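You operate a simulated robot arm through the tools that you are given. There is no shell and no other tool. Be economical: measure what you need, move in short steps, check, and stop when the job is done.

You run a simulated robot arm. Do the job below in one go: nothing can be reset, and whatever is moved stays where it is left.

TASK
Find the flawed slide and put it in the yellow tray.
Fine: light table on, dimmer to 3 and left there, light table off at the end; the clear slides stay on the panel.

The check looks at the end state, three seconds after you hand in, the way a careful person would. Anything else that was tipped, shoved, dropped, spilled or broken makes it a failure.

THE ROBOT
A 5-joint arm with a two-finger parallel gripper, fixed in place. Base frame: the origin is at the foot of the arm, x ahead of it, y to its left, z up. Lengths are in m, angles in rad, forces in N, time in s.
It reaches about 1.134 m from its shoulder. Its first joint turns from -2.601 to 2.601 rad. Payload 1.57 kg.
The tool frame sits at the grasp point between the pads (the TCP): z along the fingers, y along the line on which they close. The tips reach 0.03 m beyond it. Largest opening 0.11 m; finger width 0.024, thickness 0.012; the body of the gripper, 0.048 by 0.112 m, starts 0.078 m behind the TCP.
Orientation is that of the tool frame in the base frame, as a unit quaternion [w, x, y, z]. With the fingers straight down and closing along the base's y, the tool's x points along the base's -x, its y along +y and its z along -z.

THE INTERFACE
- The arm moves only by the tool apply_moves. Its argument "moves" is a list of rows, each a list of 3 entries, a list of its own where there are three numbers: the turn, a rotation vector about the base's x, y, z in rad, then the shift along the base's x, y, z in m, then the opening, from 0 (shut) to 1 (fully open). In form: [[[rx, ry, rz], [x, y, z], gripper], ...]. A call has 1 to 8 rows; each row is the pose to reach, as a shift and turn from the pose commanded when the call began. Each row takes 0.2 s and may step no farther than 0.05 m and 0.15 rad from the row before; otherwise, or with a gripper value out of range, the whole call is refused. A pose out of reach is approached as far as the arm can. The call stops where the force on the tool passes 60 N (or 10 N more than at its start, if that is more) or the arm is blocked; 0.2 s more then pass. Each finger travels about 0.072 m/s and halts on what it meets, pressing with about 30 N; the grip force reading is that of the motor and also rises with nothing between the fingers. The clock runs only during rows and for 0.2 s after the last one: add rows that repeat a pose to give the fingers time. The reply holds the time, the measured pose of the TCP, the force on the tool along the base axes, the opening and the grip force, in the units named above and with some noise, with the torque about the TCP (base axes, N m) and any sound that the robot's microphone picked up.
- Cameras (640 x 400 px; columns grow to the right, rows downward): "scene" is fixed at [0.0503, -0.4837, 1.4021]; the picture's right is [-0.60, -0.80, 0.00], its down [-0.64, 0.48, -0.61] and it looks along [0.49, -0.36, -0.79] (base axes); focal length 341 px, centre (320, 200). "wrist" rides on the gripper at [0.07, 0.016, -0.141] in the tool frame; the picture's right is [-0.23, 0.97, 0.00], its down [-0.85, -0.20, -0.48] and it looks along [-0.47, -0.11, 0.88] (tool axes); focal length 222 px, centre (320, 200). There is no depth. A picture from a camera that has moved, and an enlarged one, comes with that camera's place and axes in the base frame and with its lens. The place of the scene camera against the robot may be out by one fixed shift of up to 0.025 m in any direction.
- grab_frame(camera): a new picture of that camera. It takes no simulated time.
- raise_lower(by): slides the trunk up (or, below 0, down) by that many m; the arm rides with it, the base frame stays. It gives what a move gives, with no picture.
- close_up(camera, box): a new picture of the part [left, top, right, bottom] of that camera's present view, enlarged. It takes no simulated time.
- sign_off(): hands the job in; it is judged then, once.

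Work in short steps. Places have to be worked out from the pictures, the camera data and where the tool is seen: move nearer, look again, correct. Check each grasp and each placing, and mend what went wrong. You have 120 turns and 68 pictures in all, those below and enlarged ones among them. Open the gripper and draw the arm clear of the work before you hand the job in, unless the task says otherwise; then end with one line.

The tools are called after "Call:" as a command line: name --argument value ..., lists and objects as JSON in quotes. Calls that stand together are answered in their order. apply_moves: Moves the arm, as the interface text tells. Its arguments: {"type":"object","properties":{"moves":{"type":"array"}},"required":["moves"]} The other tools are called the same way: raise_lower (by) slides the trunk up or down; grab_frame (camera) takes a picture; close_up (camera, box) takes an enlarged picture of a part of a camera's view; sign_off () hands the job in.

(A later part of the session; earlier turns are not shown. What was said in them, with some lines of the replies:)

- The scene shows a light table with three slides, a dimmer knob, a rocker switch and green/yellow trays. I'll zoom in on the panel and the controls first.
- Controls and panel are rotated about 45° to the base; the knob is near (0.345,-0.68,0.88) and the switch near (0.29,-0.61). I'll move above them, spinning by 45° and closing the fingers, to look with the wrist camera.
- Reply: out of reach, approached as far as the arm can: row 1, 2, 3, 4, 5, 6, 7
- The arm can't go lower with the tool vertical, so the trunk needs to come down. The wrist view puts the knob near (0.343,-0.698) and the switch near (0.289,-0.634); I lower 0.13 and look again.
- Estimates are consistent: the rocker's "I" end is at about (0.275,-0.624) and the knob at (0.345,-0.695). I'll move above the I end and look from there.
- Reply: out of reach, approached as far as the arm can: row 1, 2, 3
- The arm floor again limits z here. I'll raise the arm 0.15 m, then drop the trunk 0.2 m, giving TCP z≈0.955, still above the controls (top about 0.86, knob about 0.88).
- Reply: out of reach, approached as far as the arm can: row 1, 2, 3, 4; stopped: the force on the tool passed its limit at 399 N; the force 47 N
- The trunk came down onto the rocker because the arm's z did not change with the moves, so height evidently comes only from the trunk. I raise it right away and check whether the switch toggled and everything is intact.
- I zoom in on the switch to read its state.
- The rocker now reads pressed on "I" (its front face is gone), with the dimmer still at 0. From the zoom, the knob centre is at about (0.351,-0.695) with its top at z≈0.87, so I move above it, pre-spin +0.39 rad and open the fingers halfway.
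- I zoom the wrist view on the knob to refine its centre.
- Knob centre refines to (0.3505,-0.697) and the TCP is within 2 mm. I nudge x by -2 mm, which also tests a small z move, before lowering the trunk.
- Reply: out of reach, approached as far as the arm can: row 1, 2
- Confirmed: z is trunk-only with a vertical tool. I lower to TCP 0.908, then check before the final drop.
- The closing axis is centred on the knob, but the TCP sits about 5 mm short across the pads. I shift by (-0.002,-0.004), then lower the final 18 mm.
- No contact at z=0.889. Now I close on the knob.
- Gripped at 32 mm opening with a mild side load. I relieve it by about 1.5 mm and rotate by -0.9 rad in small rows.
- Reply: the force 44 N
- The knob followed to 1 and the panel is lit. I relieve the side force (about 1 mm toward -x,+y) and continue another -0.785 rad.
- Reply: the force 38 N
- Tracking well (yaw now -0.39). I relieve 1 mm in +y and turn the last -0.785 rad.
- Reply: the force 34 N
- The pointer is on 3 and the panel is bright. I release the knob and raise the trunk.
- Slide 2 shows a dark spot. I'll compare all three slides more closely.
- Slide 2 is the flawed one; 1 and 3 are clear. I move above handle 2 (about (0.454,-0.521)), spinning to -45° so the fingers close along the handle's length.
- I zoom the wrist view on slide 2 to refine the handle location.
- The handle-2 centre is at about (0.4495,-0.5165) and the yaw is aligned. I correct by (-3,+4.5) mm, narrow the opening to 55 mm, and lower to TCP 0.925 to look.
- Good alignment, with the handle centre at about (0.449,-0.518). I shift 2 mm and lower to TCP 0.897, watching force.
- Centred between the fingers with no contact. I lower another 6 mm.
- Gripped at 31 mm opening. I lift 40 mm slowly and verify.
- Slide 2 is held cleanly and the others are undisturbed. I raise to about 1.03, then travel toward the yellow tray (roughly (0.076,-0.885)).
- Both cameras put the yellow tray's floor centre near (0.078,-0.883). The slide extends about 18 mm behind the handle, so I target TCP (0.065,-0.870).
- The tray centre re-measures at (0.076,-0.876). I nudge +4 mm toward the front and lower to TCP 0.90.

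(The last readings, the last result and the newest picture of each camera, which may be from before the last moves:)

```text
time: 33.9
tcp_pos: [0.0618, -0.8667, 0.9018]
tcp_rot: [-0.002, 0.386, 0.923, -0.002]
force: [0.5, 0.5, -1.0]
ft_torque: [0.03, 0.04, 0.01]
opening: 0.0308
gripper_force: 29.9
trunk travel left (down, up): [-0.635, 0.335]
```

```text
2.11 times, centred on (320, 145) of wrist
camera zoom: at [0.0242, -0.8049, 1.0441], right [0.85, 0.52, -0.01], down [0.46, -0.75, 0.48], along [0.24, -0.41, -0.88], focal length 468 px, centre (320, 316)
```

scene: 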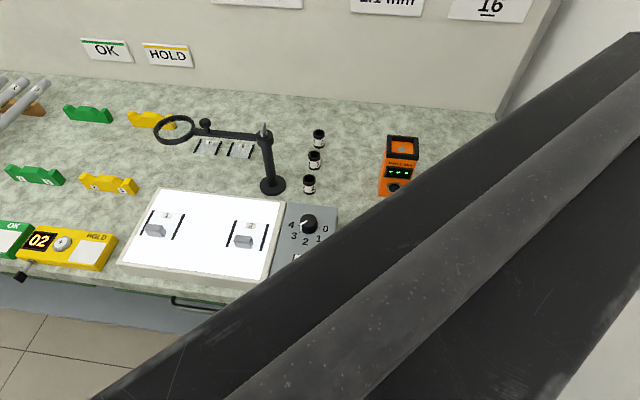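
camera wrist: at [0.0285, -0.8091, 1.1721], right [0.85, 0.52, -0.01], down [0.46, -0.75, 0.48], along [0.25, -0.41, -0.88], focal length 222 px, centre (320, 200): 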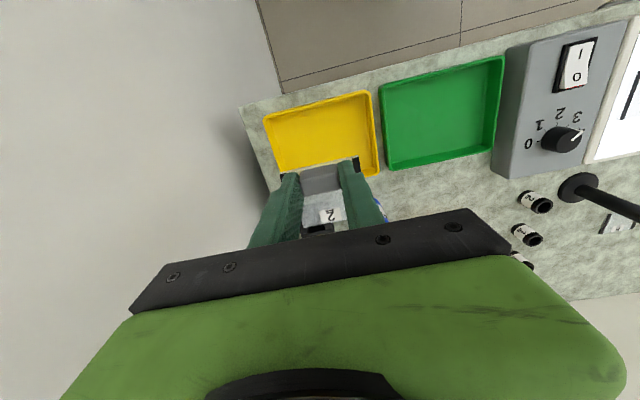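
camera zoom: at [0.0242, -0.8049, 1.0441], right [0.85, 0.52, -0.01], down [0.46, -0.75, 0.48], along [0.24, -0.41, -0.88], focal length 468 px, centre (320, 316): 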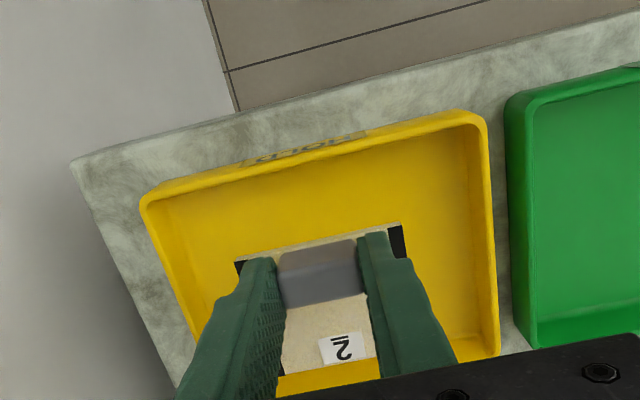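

The slide is well centred over the tray. I lower 20 mm and check force.

Call:
raise_lower --by -0.02

Call:
close_up --camera "wrist" --box '[180, 50, 460, 240]'

```text
time: 34.6
tcp_pos: [0.0615, -0.8668, 0.8817]
tcp_rot: [-0.002, 0.384, 0.923, -0.002]
force: [0.0, -0.8, 0.4]
ft_torque: [-0.01, 0.04, 0.03]
opening: 0.031
gripper_force: 29.8
trunk travel left (down, up): [-0.615, 0.355]
```

```text
2.11 times, centred on (320, 145) of wrist
camera zoom: at [0.0242, -0.8049, 1.0241], right [0.85, 0.52, -0.01], down [0.46, -0.75, 0.48], along [0.24, -0.41, -0.88], focal length 468 px, centre (320, 316)
```

zoom: 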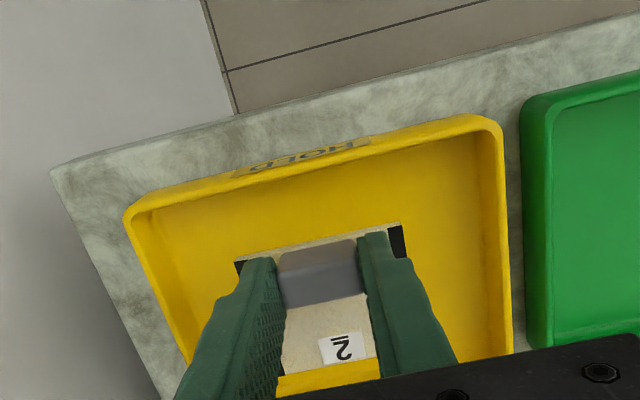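

Still free. I continue down 10 mm.

Call:
raise_lower --by -0.01

```text
time: 35.1
tcp_pos: [0.0599, -0.8677, 0.8709]
tcp_rot: [-0.003, 0.385, 0.923, -0.003]
force: [-0.7, -0.8, -1.3]
ft_torque: [-0.02, -0.02, 0.01]
opening: 0.031
gripper_force: 30.2
trunk travel left (down, up): [-0.605, 0.365]
```

No contact yet, so another 5 mm and a look.

Call:
raise_lower --by -0.005

Call:
close_up --camera "wrist" --box '[180, 50, 460, 240]'

```text
time: 35.7
tcp_pos: [0.062, -0.868, 0.867]
tcp_rot: [-0.002, 0.385, 0.923, -0.003]
force: [0.8, 0.6, 0.0]
ft_torque: [0.0, 0.04, 0.02]
opening: 0.0309
gripper_force: 29.9
trunk travel left (down, up): [-0.6, 0.37]
```

```text
2.11 times, centred on (320, 145) of wrist
camera zoom: at [0.0242, -0.8049, 1.0091], right [0.85, 0.52, -0.01], down [0.46, -0.75, 0.48], along [0.24, -0.41, -0.88], focal length 468 px, centre (320, 316)
```

zoom: 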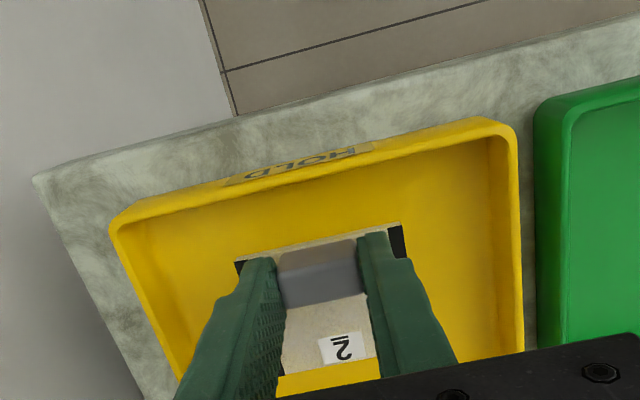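

Still free. I step down 6 mm at a time.

Call:
raise_lower --by -0.006

Call:
raise_lower --by -0.004

```text
time: 36.2
tcp_pos: [0.0625, -0.8671, 0.8607]
tcp_rot: [-0.002, 0.386, 0.923, -0.002]
force: [0.4, 0.3, -0.8]
ft_torque: [-0.01, -0.02, -0.02]
opening: 0.0307
gripper_force: 29.9
trunk travel left (down, up): [-0.594, 0.376]
```

```text
time: 36.8
tcp_pos: [0.0605, -0.8678, 0.8564]
tcp_rot: [-0.002, 0.385, 0.923, -0.002]
force: [-0.2, 0.0, 0.2]
ft_torque: [-0.02, 0.01, 0.01]
opening: 0.0307
gripper_force: 30.1
trunk travel left (down, up): [-0.59, 0.38]
```

Call:
close_up --camera "wrist" --box '[180, 50, 460, 240]'

Call:
raise_lower --by -0.004

```text
2.11 times, centred on (320, 145) of wrist
camera zoom: at [0.0242, -0.8049, 0.9991], right [0.85, 0.52, -0.01], down [0.46, -0.75, 0.48], along [0.24, -0.41, -0.88], focal length 468 px, centre (320, 316)
```

zoom: 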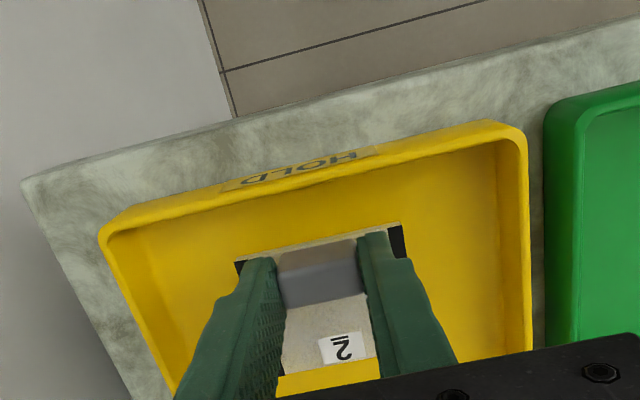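

```text
time: 37.3
tcp_pos: [0.0606, -0.8678, 0.8541]
tcp_rot: [-0.002, 0.385, 0.923, -0.003]
force: [0.3, 0.8, -0.2]
ft_torque: [-0.03, 0.0, 0.0]
opening: 0.0309
gripper_force: 29.7
trunk travel left (down, up): [-0.586, 0.384]
```

No contact yet; small steps continue.

Call:
raise_lower --by -0.004

Call:
raise_lower --by -0.003

Call:
raise_lower --by -0.003

```text
time: 37.8
tcp_pos: [0.061, -0.8671, 0.8481]
tcp_rot: [-0.002, 0.385, 0.923, -0.002]
force: [-0.8, 0.6, 1.1]
ft_torque: [0.03, -0.1, 0.03]
opening: 0.0308
gripper_force: 29.9
trunk travel left (down, up): [-0.582, 0.388]
```

```text
time: 38.4
tcp_pos: [0.0592, -0.8668, 0.8476]
tcp_rot: [-0.002, 0.385, 0.923, -0.004]
force: [-0.9, -7.5, 26.0]
ft_torque: [-0.23, -0.1, -0.05]
opening: 0.0309
gripper_force: 29.8
trunk travel left (down, up): [-0.579, 0.391]
```

```text
time: 38.9
tcp_pos: [0.0612, -0.8664, 0.8434]
tcp_rot: [-0.002, 0.384, 0.923, -0.003]
force: [-2.6, -3.7, 23.4]
ft_torque: [-0.06, 0.0, -0.05]
opening: 0.031
gripper_force: 30.2
trunk travel left (down, up): [-0.576, 0.394]
```

Contact at about 25 N, so the slide is on the tray floor. I back off 2 mm and open to 50 mm.

Call:
raise_lower --by 0.002

Call:
apply_moves --moves '[[[0, 0, 0], [0, 0, 0], 0.3], [[0, 0, 0], [0, 0, 0], 0.36], [[0, 0, 0], [0, 0, 0], 0.45], [[0, 0, 0], [0, 0, 0], 0.45]]'

Call:
raise_lower --by 0.06

Call:
close_up --camera "wrist" --box '[180, 50, 460, 240]'

```text
time: 39.4
tcp_pos: [0.0627, -0.8679, 0.8432]
tcp_rot: [-0.002, 0.385, 0.923, -0.003]
force: [0.4, 0.4, 0.6]
ft_torque: [0.05, -0.03, 0.0]
opening: 0.0309
gripper_force: 29.6
trunk travel left (down, up): [-0.578, 0.392]
```

```text
time: 40.4
tcp_pos: [0.0612, -0.8667, 0.8447]
tcp_rot: [-0.003, 0.385, 0.923, -0.002]
force: [-0.4, 0.5, 0.6]
ft_torque: [0.01, 0.0, 0.01]
opening: 0.0496
gripper_force: 0.1
trunk travel left (down, up): [-0.578, 0.392]
```

```text
time: 41.4
tcp_pos: [0.0603, -0.8655, 0.905]
tcp_rot: [-0.001, 0.385, 0.923, -0.002]
force: [0.2, 0.1, -0.4]
ft_torque: [0.0, -0.02, 0.01]
opening: 0.0494
gripper_force: 0.0
trunk travel left (down, up): [-0.638, 0.332]
```

```text
2.11 times, centred on (320, 145) of wrist
camera zoom: at [0.0242, -0.8049, 1.047], right [0.85, 0.52, -0.01], down [0.46, -0.75, 0.48], along [0.24, -0.41, -0.88], focal length 468 px, centre (320, 316)
```

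zoom: 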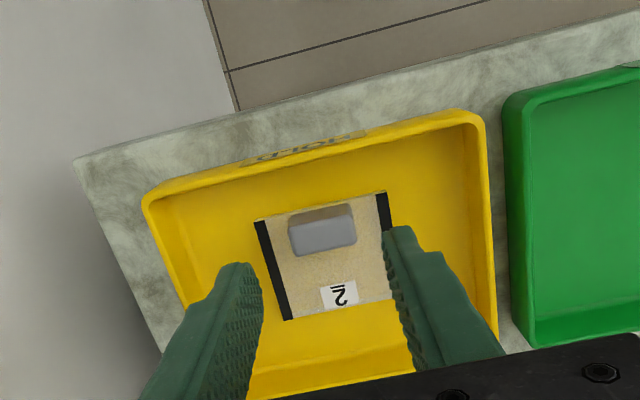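

Slide 2 lies flat and centred in the yellow tray. I raise, close the fingers and travel to above the rocker's "O" end (about (0.2995,-0.650)).

Call:
raise_lower --by 0.09

Call:
apply_moves --moves '[[[0, 0, 0], [0.034, 0.031, 0], 0.3], [[0, 0, 0], [0.068, 0.062, 0], 0.2], [[0, 0, 0], [0.102, 0.093, 0], 0], [[0, 0, 0], [0.136, 0.124, 0], 0], [[0, 0, 0], [0.17, 0.155, 0], 0], [[0, 0, 0], [0.205, 0.186, 0], 0], [[0, 0, 0], [0.2385, 0.2165, 0], 0], [[0, 0, 0], [0.2385, 0.2165, 0], 0]]'

Call:
raise_lower --by -0.06

Call:
close_up --camera "wrist" --box '[200, 80, 440, 230]'

Call:
close_up --camera "scene" --box '[230, 160, 370, 320]'

```text
time: 42.6
tcp_pos: [0.061, -0.8667, 0.9943]
tcp_rot: [-0.003, 0.385, 0.923, -0.003]
force: [-0.3, 0.3, -0.1]
ft_torque: [0.0, 0.0, 0.02]
opening: 0.0495
gripper_force: 0.0
trunk travel left (down, up): [-0.728, 0.242]
```

```text
time: 44.4
tcp_pos: [0.2982, -0.65, 0.9943]
tcp_rot: [-0.002, 0.385, 0.923, -0.002]
force: [-0.3, -0.7, 0.2]
ft_torque: [0.0, -0.02, -0.02]
opening: 0.0
gripper_force: 21.0
trunk travel left (down, up): [-0.728, 0.242]
```

```text
time: 45.4
tcp_pos: [0.2976, -0.6514, 0.935]
tcp_rot: [-0.002, 0.385, 0.923, -0.003]
force: [-0.2, 0.2, -0.1]
ft_torque: [-0.01, -0.04, -0.02]
opening: 0.0
gripper_force: 21.0
trunk travel left (down, up): [-0.668, 0.302]
```

```text
2.67 times, centred on (320, 155) of wrist
camera zoom: at [0.261, -0.5889, 1.0772], right [0.85, 0.52, -0.01], down [0.46, -0.75, 0.48], along [0.24, -0.41, -0.88], focal length 592 px, centre (320, 320)
```

zoom: 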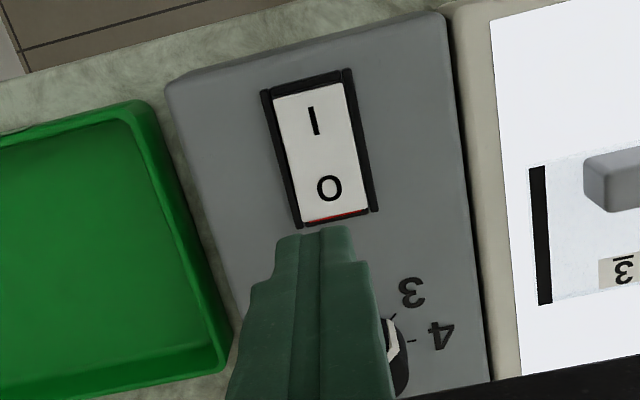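

```text
2.50 times, centred on (300, 240) of scene
camera zoom: at [0.0503, -0.4837, 1.4021], right [-0.6, -0.8, 0.0], down [-0.64, 0.48, -0.61], along [0.49, -0.36, -0.79], focal length 852 px, centre (370, 100)
```

zoom: 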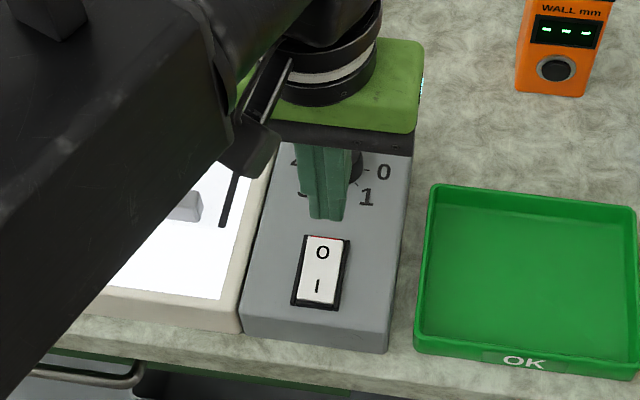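

The rocker centre is at about (0.2865,-0.632) and the O end near (0.2995,-0.645). I shift +5 mm in y and lower to TCP 0.901.

Call:
apply_moves --moves '[[[0, 0, 0], [0.0005, 0.0055, 0], 0], [[0, 0, 0], [0.0005, 0.0055, 0], 0]]'

Call:
raise_lower --by -0.034

Call:
close_up --camera "wrist" --box '[200, 80, 440, 230]'

```text
time: 46.0
tcp_pos: [0.297, -0.6456, 0.9336]
tcp_rot: [-0.002, 0.386, 0.923, -0.003]
force: [-0.6, 0.6, 0.0]
ft_torque: [0.02, -0.01, -0.02]
opening: 0.0001
gripper_force: 21.2
trunk travel left (down, up): [-0.668, 0.302]
```

```text
time: 46.8
tcp_pos: [0.2984, -0.6462, 0.9001]
tcp_rot: [-0.003, 0.385, 0.923, -0.003]
force: [0.5, 0.4, 0.2]
ft_torque: [0.02, -0.03, -0.02]
opening: 0.0
gripper_force: 21.2
trunk travel left (down, up): [-0.634, 0.336]
```

```text
2.67 times, centred on (320, 155) of wrist
camera zoom: at [0.2615, -0.5833, 1.0431], right [0.85, 0.52, -0.01], down [0.46, -0.75, 0.48], along [0.24, -0.41, -0.88], focal length 592 px, centre (320, 320)
```

zoom: 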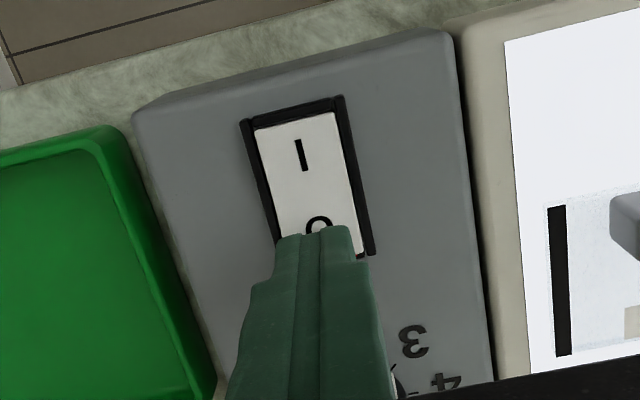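

Well over the O end. I press down in small steps.

Call:
raise_lower --by -0.006

Call:
raise_lower --by -0.003

Call:
raise_lower --by -0.003

```text
time: 47.4
tcp_pos: [0.2985, -0.646, 0.8937]
tcp_rot: [-0.002, 0.385, 0.923, -0.003]
force: [-0.1, 0.6, 0.1]
ft_torque: [-0.02, -0.02, 0.02]
opening: 0.0
gripper_force: 21.5
trunk travel left (down, up): [-0.628, 0.342]
```

```text
time: 47.9
tcp_pos: [0.3001, -0.6453, 0.8914]
tcp_rot: [-0.002, 0.385, 0.923, -0.003]
force: [-0.1, -0.5, -0.1]
ft_torque: [0.02, 0.0, -0.02]
opening: 0.0
gripper_force: 21.2
trunk travel left (down, up): [-0.625, 0.345]
```

```text
time: 48.4
tcp_pos: [0.2984, -0.6455, 0.8884]
tcp_rot: [-0.002, 0.385, 0.923, -0.002]
force: [-0.5, 0.7, 0.1]
ft_torque: [0.03, 0.03, 0.0]
opening: 0.0001
gripper_force: 21.3
trunk travel left (down, up): [-0.622, 0.348]
```

No contact yet at 0.888; continuing in 2–3 mm steps.

Call:
raise_lower --by -0.003

Call:
raise_lower --by -0.002

Call:
close_up --camera "scene" --box '[110, 170, 350, 320]'

```text
time: 48.9
tcp_pos: [0.299, -0.6456, 0.8846]
tcp_rot: [-0.002, 0.385, 0.923, -0.002]
force: [0.8, -0.8, 1.6]
ft_torque: [0.0, 0.02, 0.0]
opening: 0.0
gripper_force: 21.1
trunk travel left (down, up): [-0.619, 0.351]
```

```text
time: 49.5
tcp_pos: [0.2988, -0.646, 0.8851]
tcp_rot: [-0.002, 0.385, 0.923, -0.003]
force: [0.8, -3.3, 9.4]
ft_torque: [-0.02, -0.01, 0.01]
opening: 0.0
gripper_force: 21.8
trunk travel left (down, up): [-0.617, 0.353]
```

```text
2.67 times, centred on (230, 245) of scene
camera zoom: at [0.0503, -0.4837, 1.4021], right [-0.6, -0.8, 0.0], down [-0.64, 0.48, -0.61], along [0.49, -0.36, -0.79], focal length 908 px, centre (560, 80)
```

zoom: 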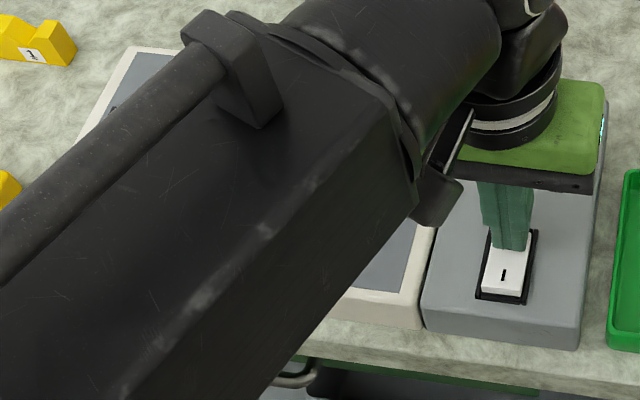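

The panel has gone dark and the I end is up, so the switch is off. I raise and draw the arm back clear, then check everything.

Call:
raise_lower --by 0.2

Call:
apply_moves --moves '[[[0, 0, 0], [0, 0.04, 0], 0.2], [[0, 0, 0], [0, 0.08, 0], 0.4], [[0, 0, 0], [0, 0.12, 0], 0.5], [[0, 0, 0], [0, 0.16, 0], 0.5], [[0, 0, 0], [0, 0.19, 0], 0.5]]'

Call:
grab_frame --camera "scene"

Call:
grab_frame --camera "wrist"

```text
time: 51.6
tcp_pos: [0.2984, -0.6454, 1.083]
tcp_rot: [-0.002, 0.385, 0.923, -0.003]
force: [-1.3, 0.3, 0.2]
ft_torque: [-0.02, 0.0, 0.02]
opening: 0.0
gripper_force: 21.1
trunk travel left (down, up): [-0.817, 0.153]
```

```text
time: 52.8
tcp_pos: [0.3016, -0.4584, 1.0834]
tcp_rot: [-0.003, 0.385, 0.923, -0.001]
force: [-0.4, 0.0, -0.2]
ft_torque: [0.03, 0.02, 0.03]
opening: 0.0553
gripper_force: 0.1
out of reach, approached as far as the arm can: row 5
trunk travel left (down, up): [-0.817, 0.153]
```

```text
18 pictures are left
```

scene: 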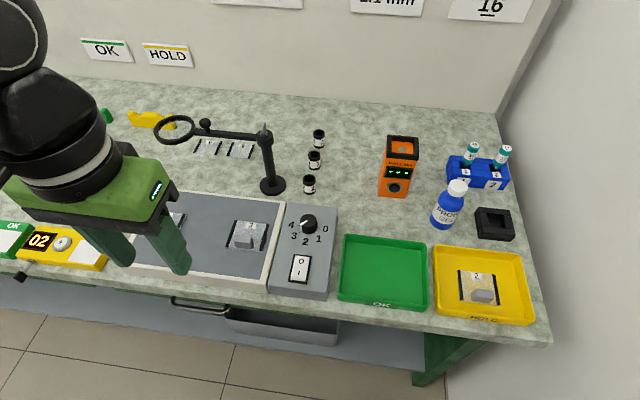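

```text
17 pictures are left
camera wrist: at [0.2648, -0.3963, 1.2263], right [0.85, 0.52, -0.01], down [0.46, -0.75, 0.48], along [0.24, -0.41, -0.88], focal length 222 px, centre (320, 200)
```

wrist: 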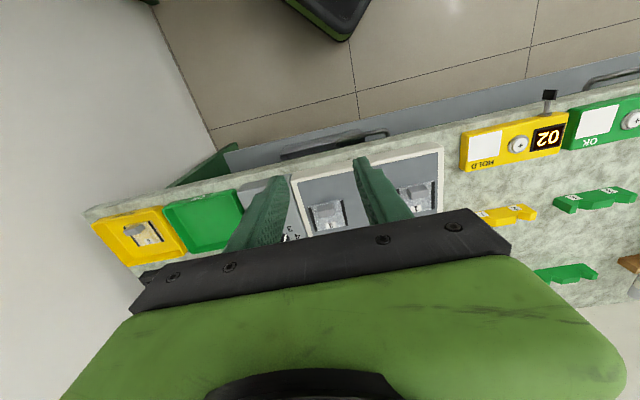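

All is in place; I zoom on the controls to verify the dimmer and switch.

Call:
close_up --camera "scene" --box '[260, 195, 350, 300]'

Call:
close_up --camera "scene" --box '[420, 230, 550, 340]'

```text
3.81 times, centred on (305, 248) of scene
camera zoom: at [0.0503, -0.4837, 1.4021], right [-0.6, -0.8, 0.0], down [-0.64, 0.48, -0.61], along [0.49, -0.36, -0.79], focal length 1298 px, centre (377, 19)
```

zoom: 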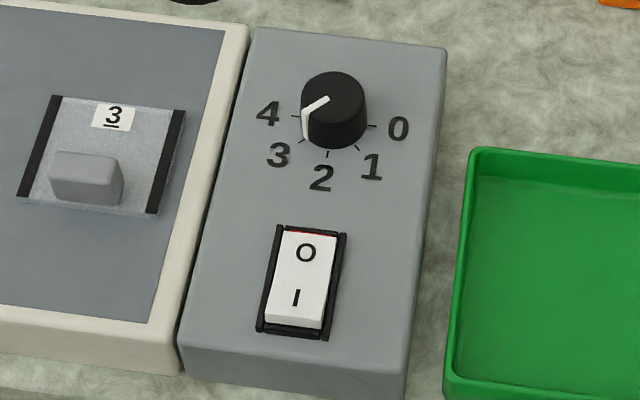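

```text
3.64 times, centred on (485, 285) of scene
camera zoom: at [0.0503, -0.4837, 1.4021], right [-0.6, -0.8, 0.0], down [-0.64, 0.48, -0.61], along [0.49, -0.36, -0.79], focal length 1239 px, centre (-280, -109)
```

zoom: 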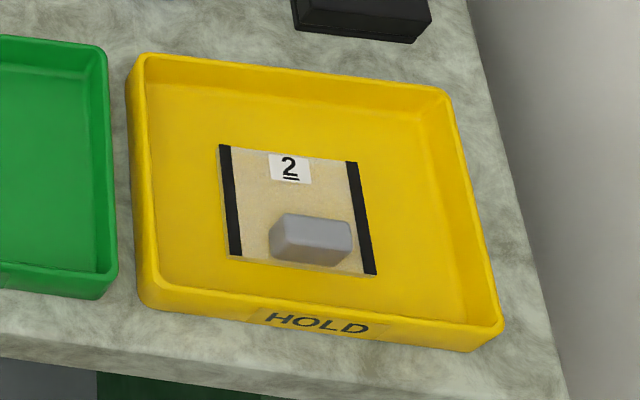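

Dimmer is on 3, the switch is off with its I end up, slides 1 and 3 are on the panel, slide 2 is flat in the yellow tray, and the arm is clear with the gripper open. I hand in.

Call:
sign_off

```text
The job is handed in.
```

The flawed slide was number 2 (a dark spot under the light) and it now lies in the yellow tray. Slides 1 and 3 are still on the panel, the dimmer is at 3 and the light table is off. Turning the light on, I lowered the gripper onto the switch too hard (399 N peak); nothing looked damaged and it worked normally afterwards.
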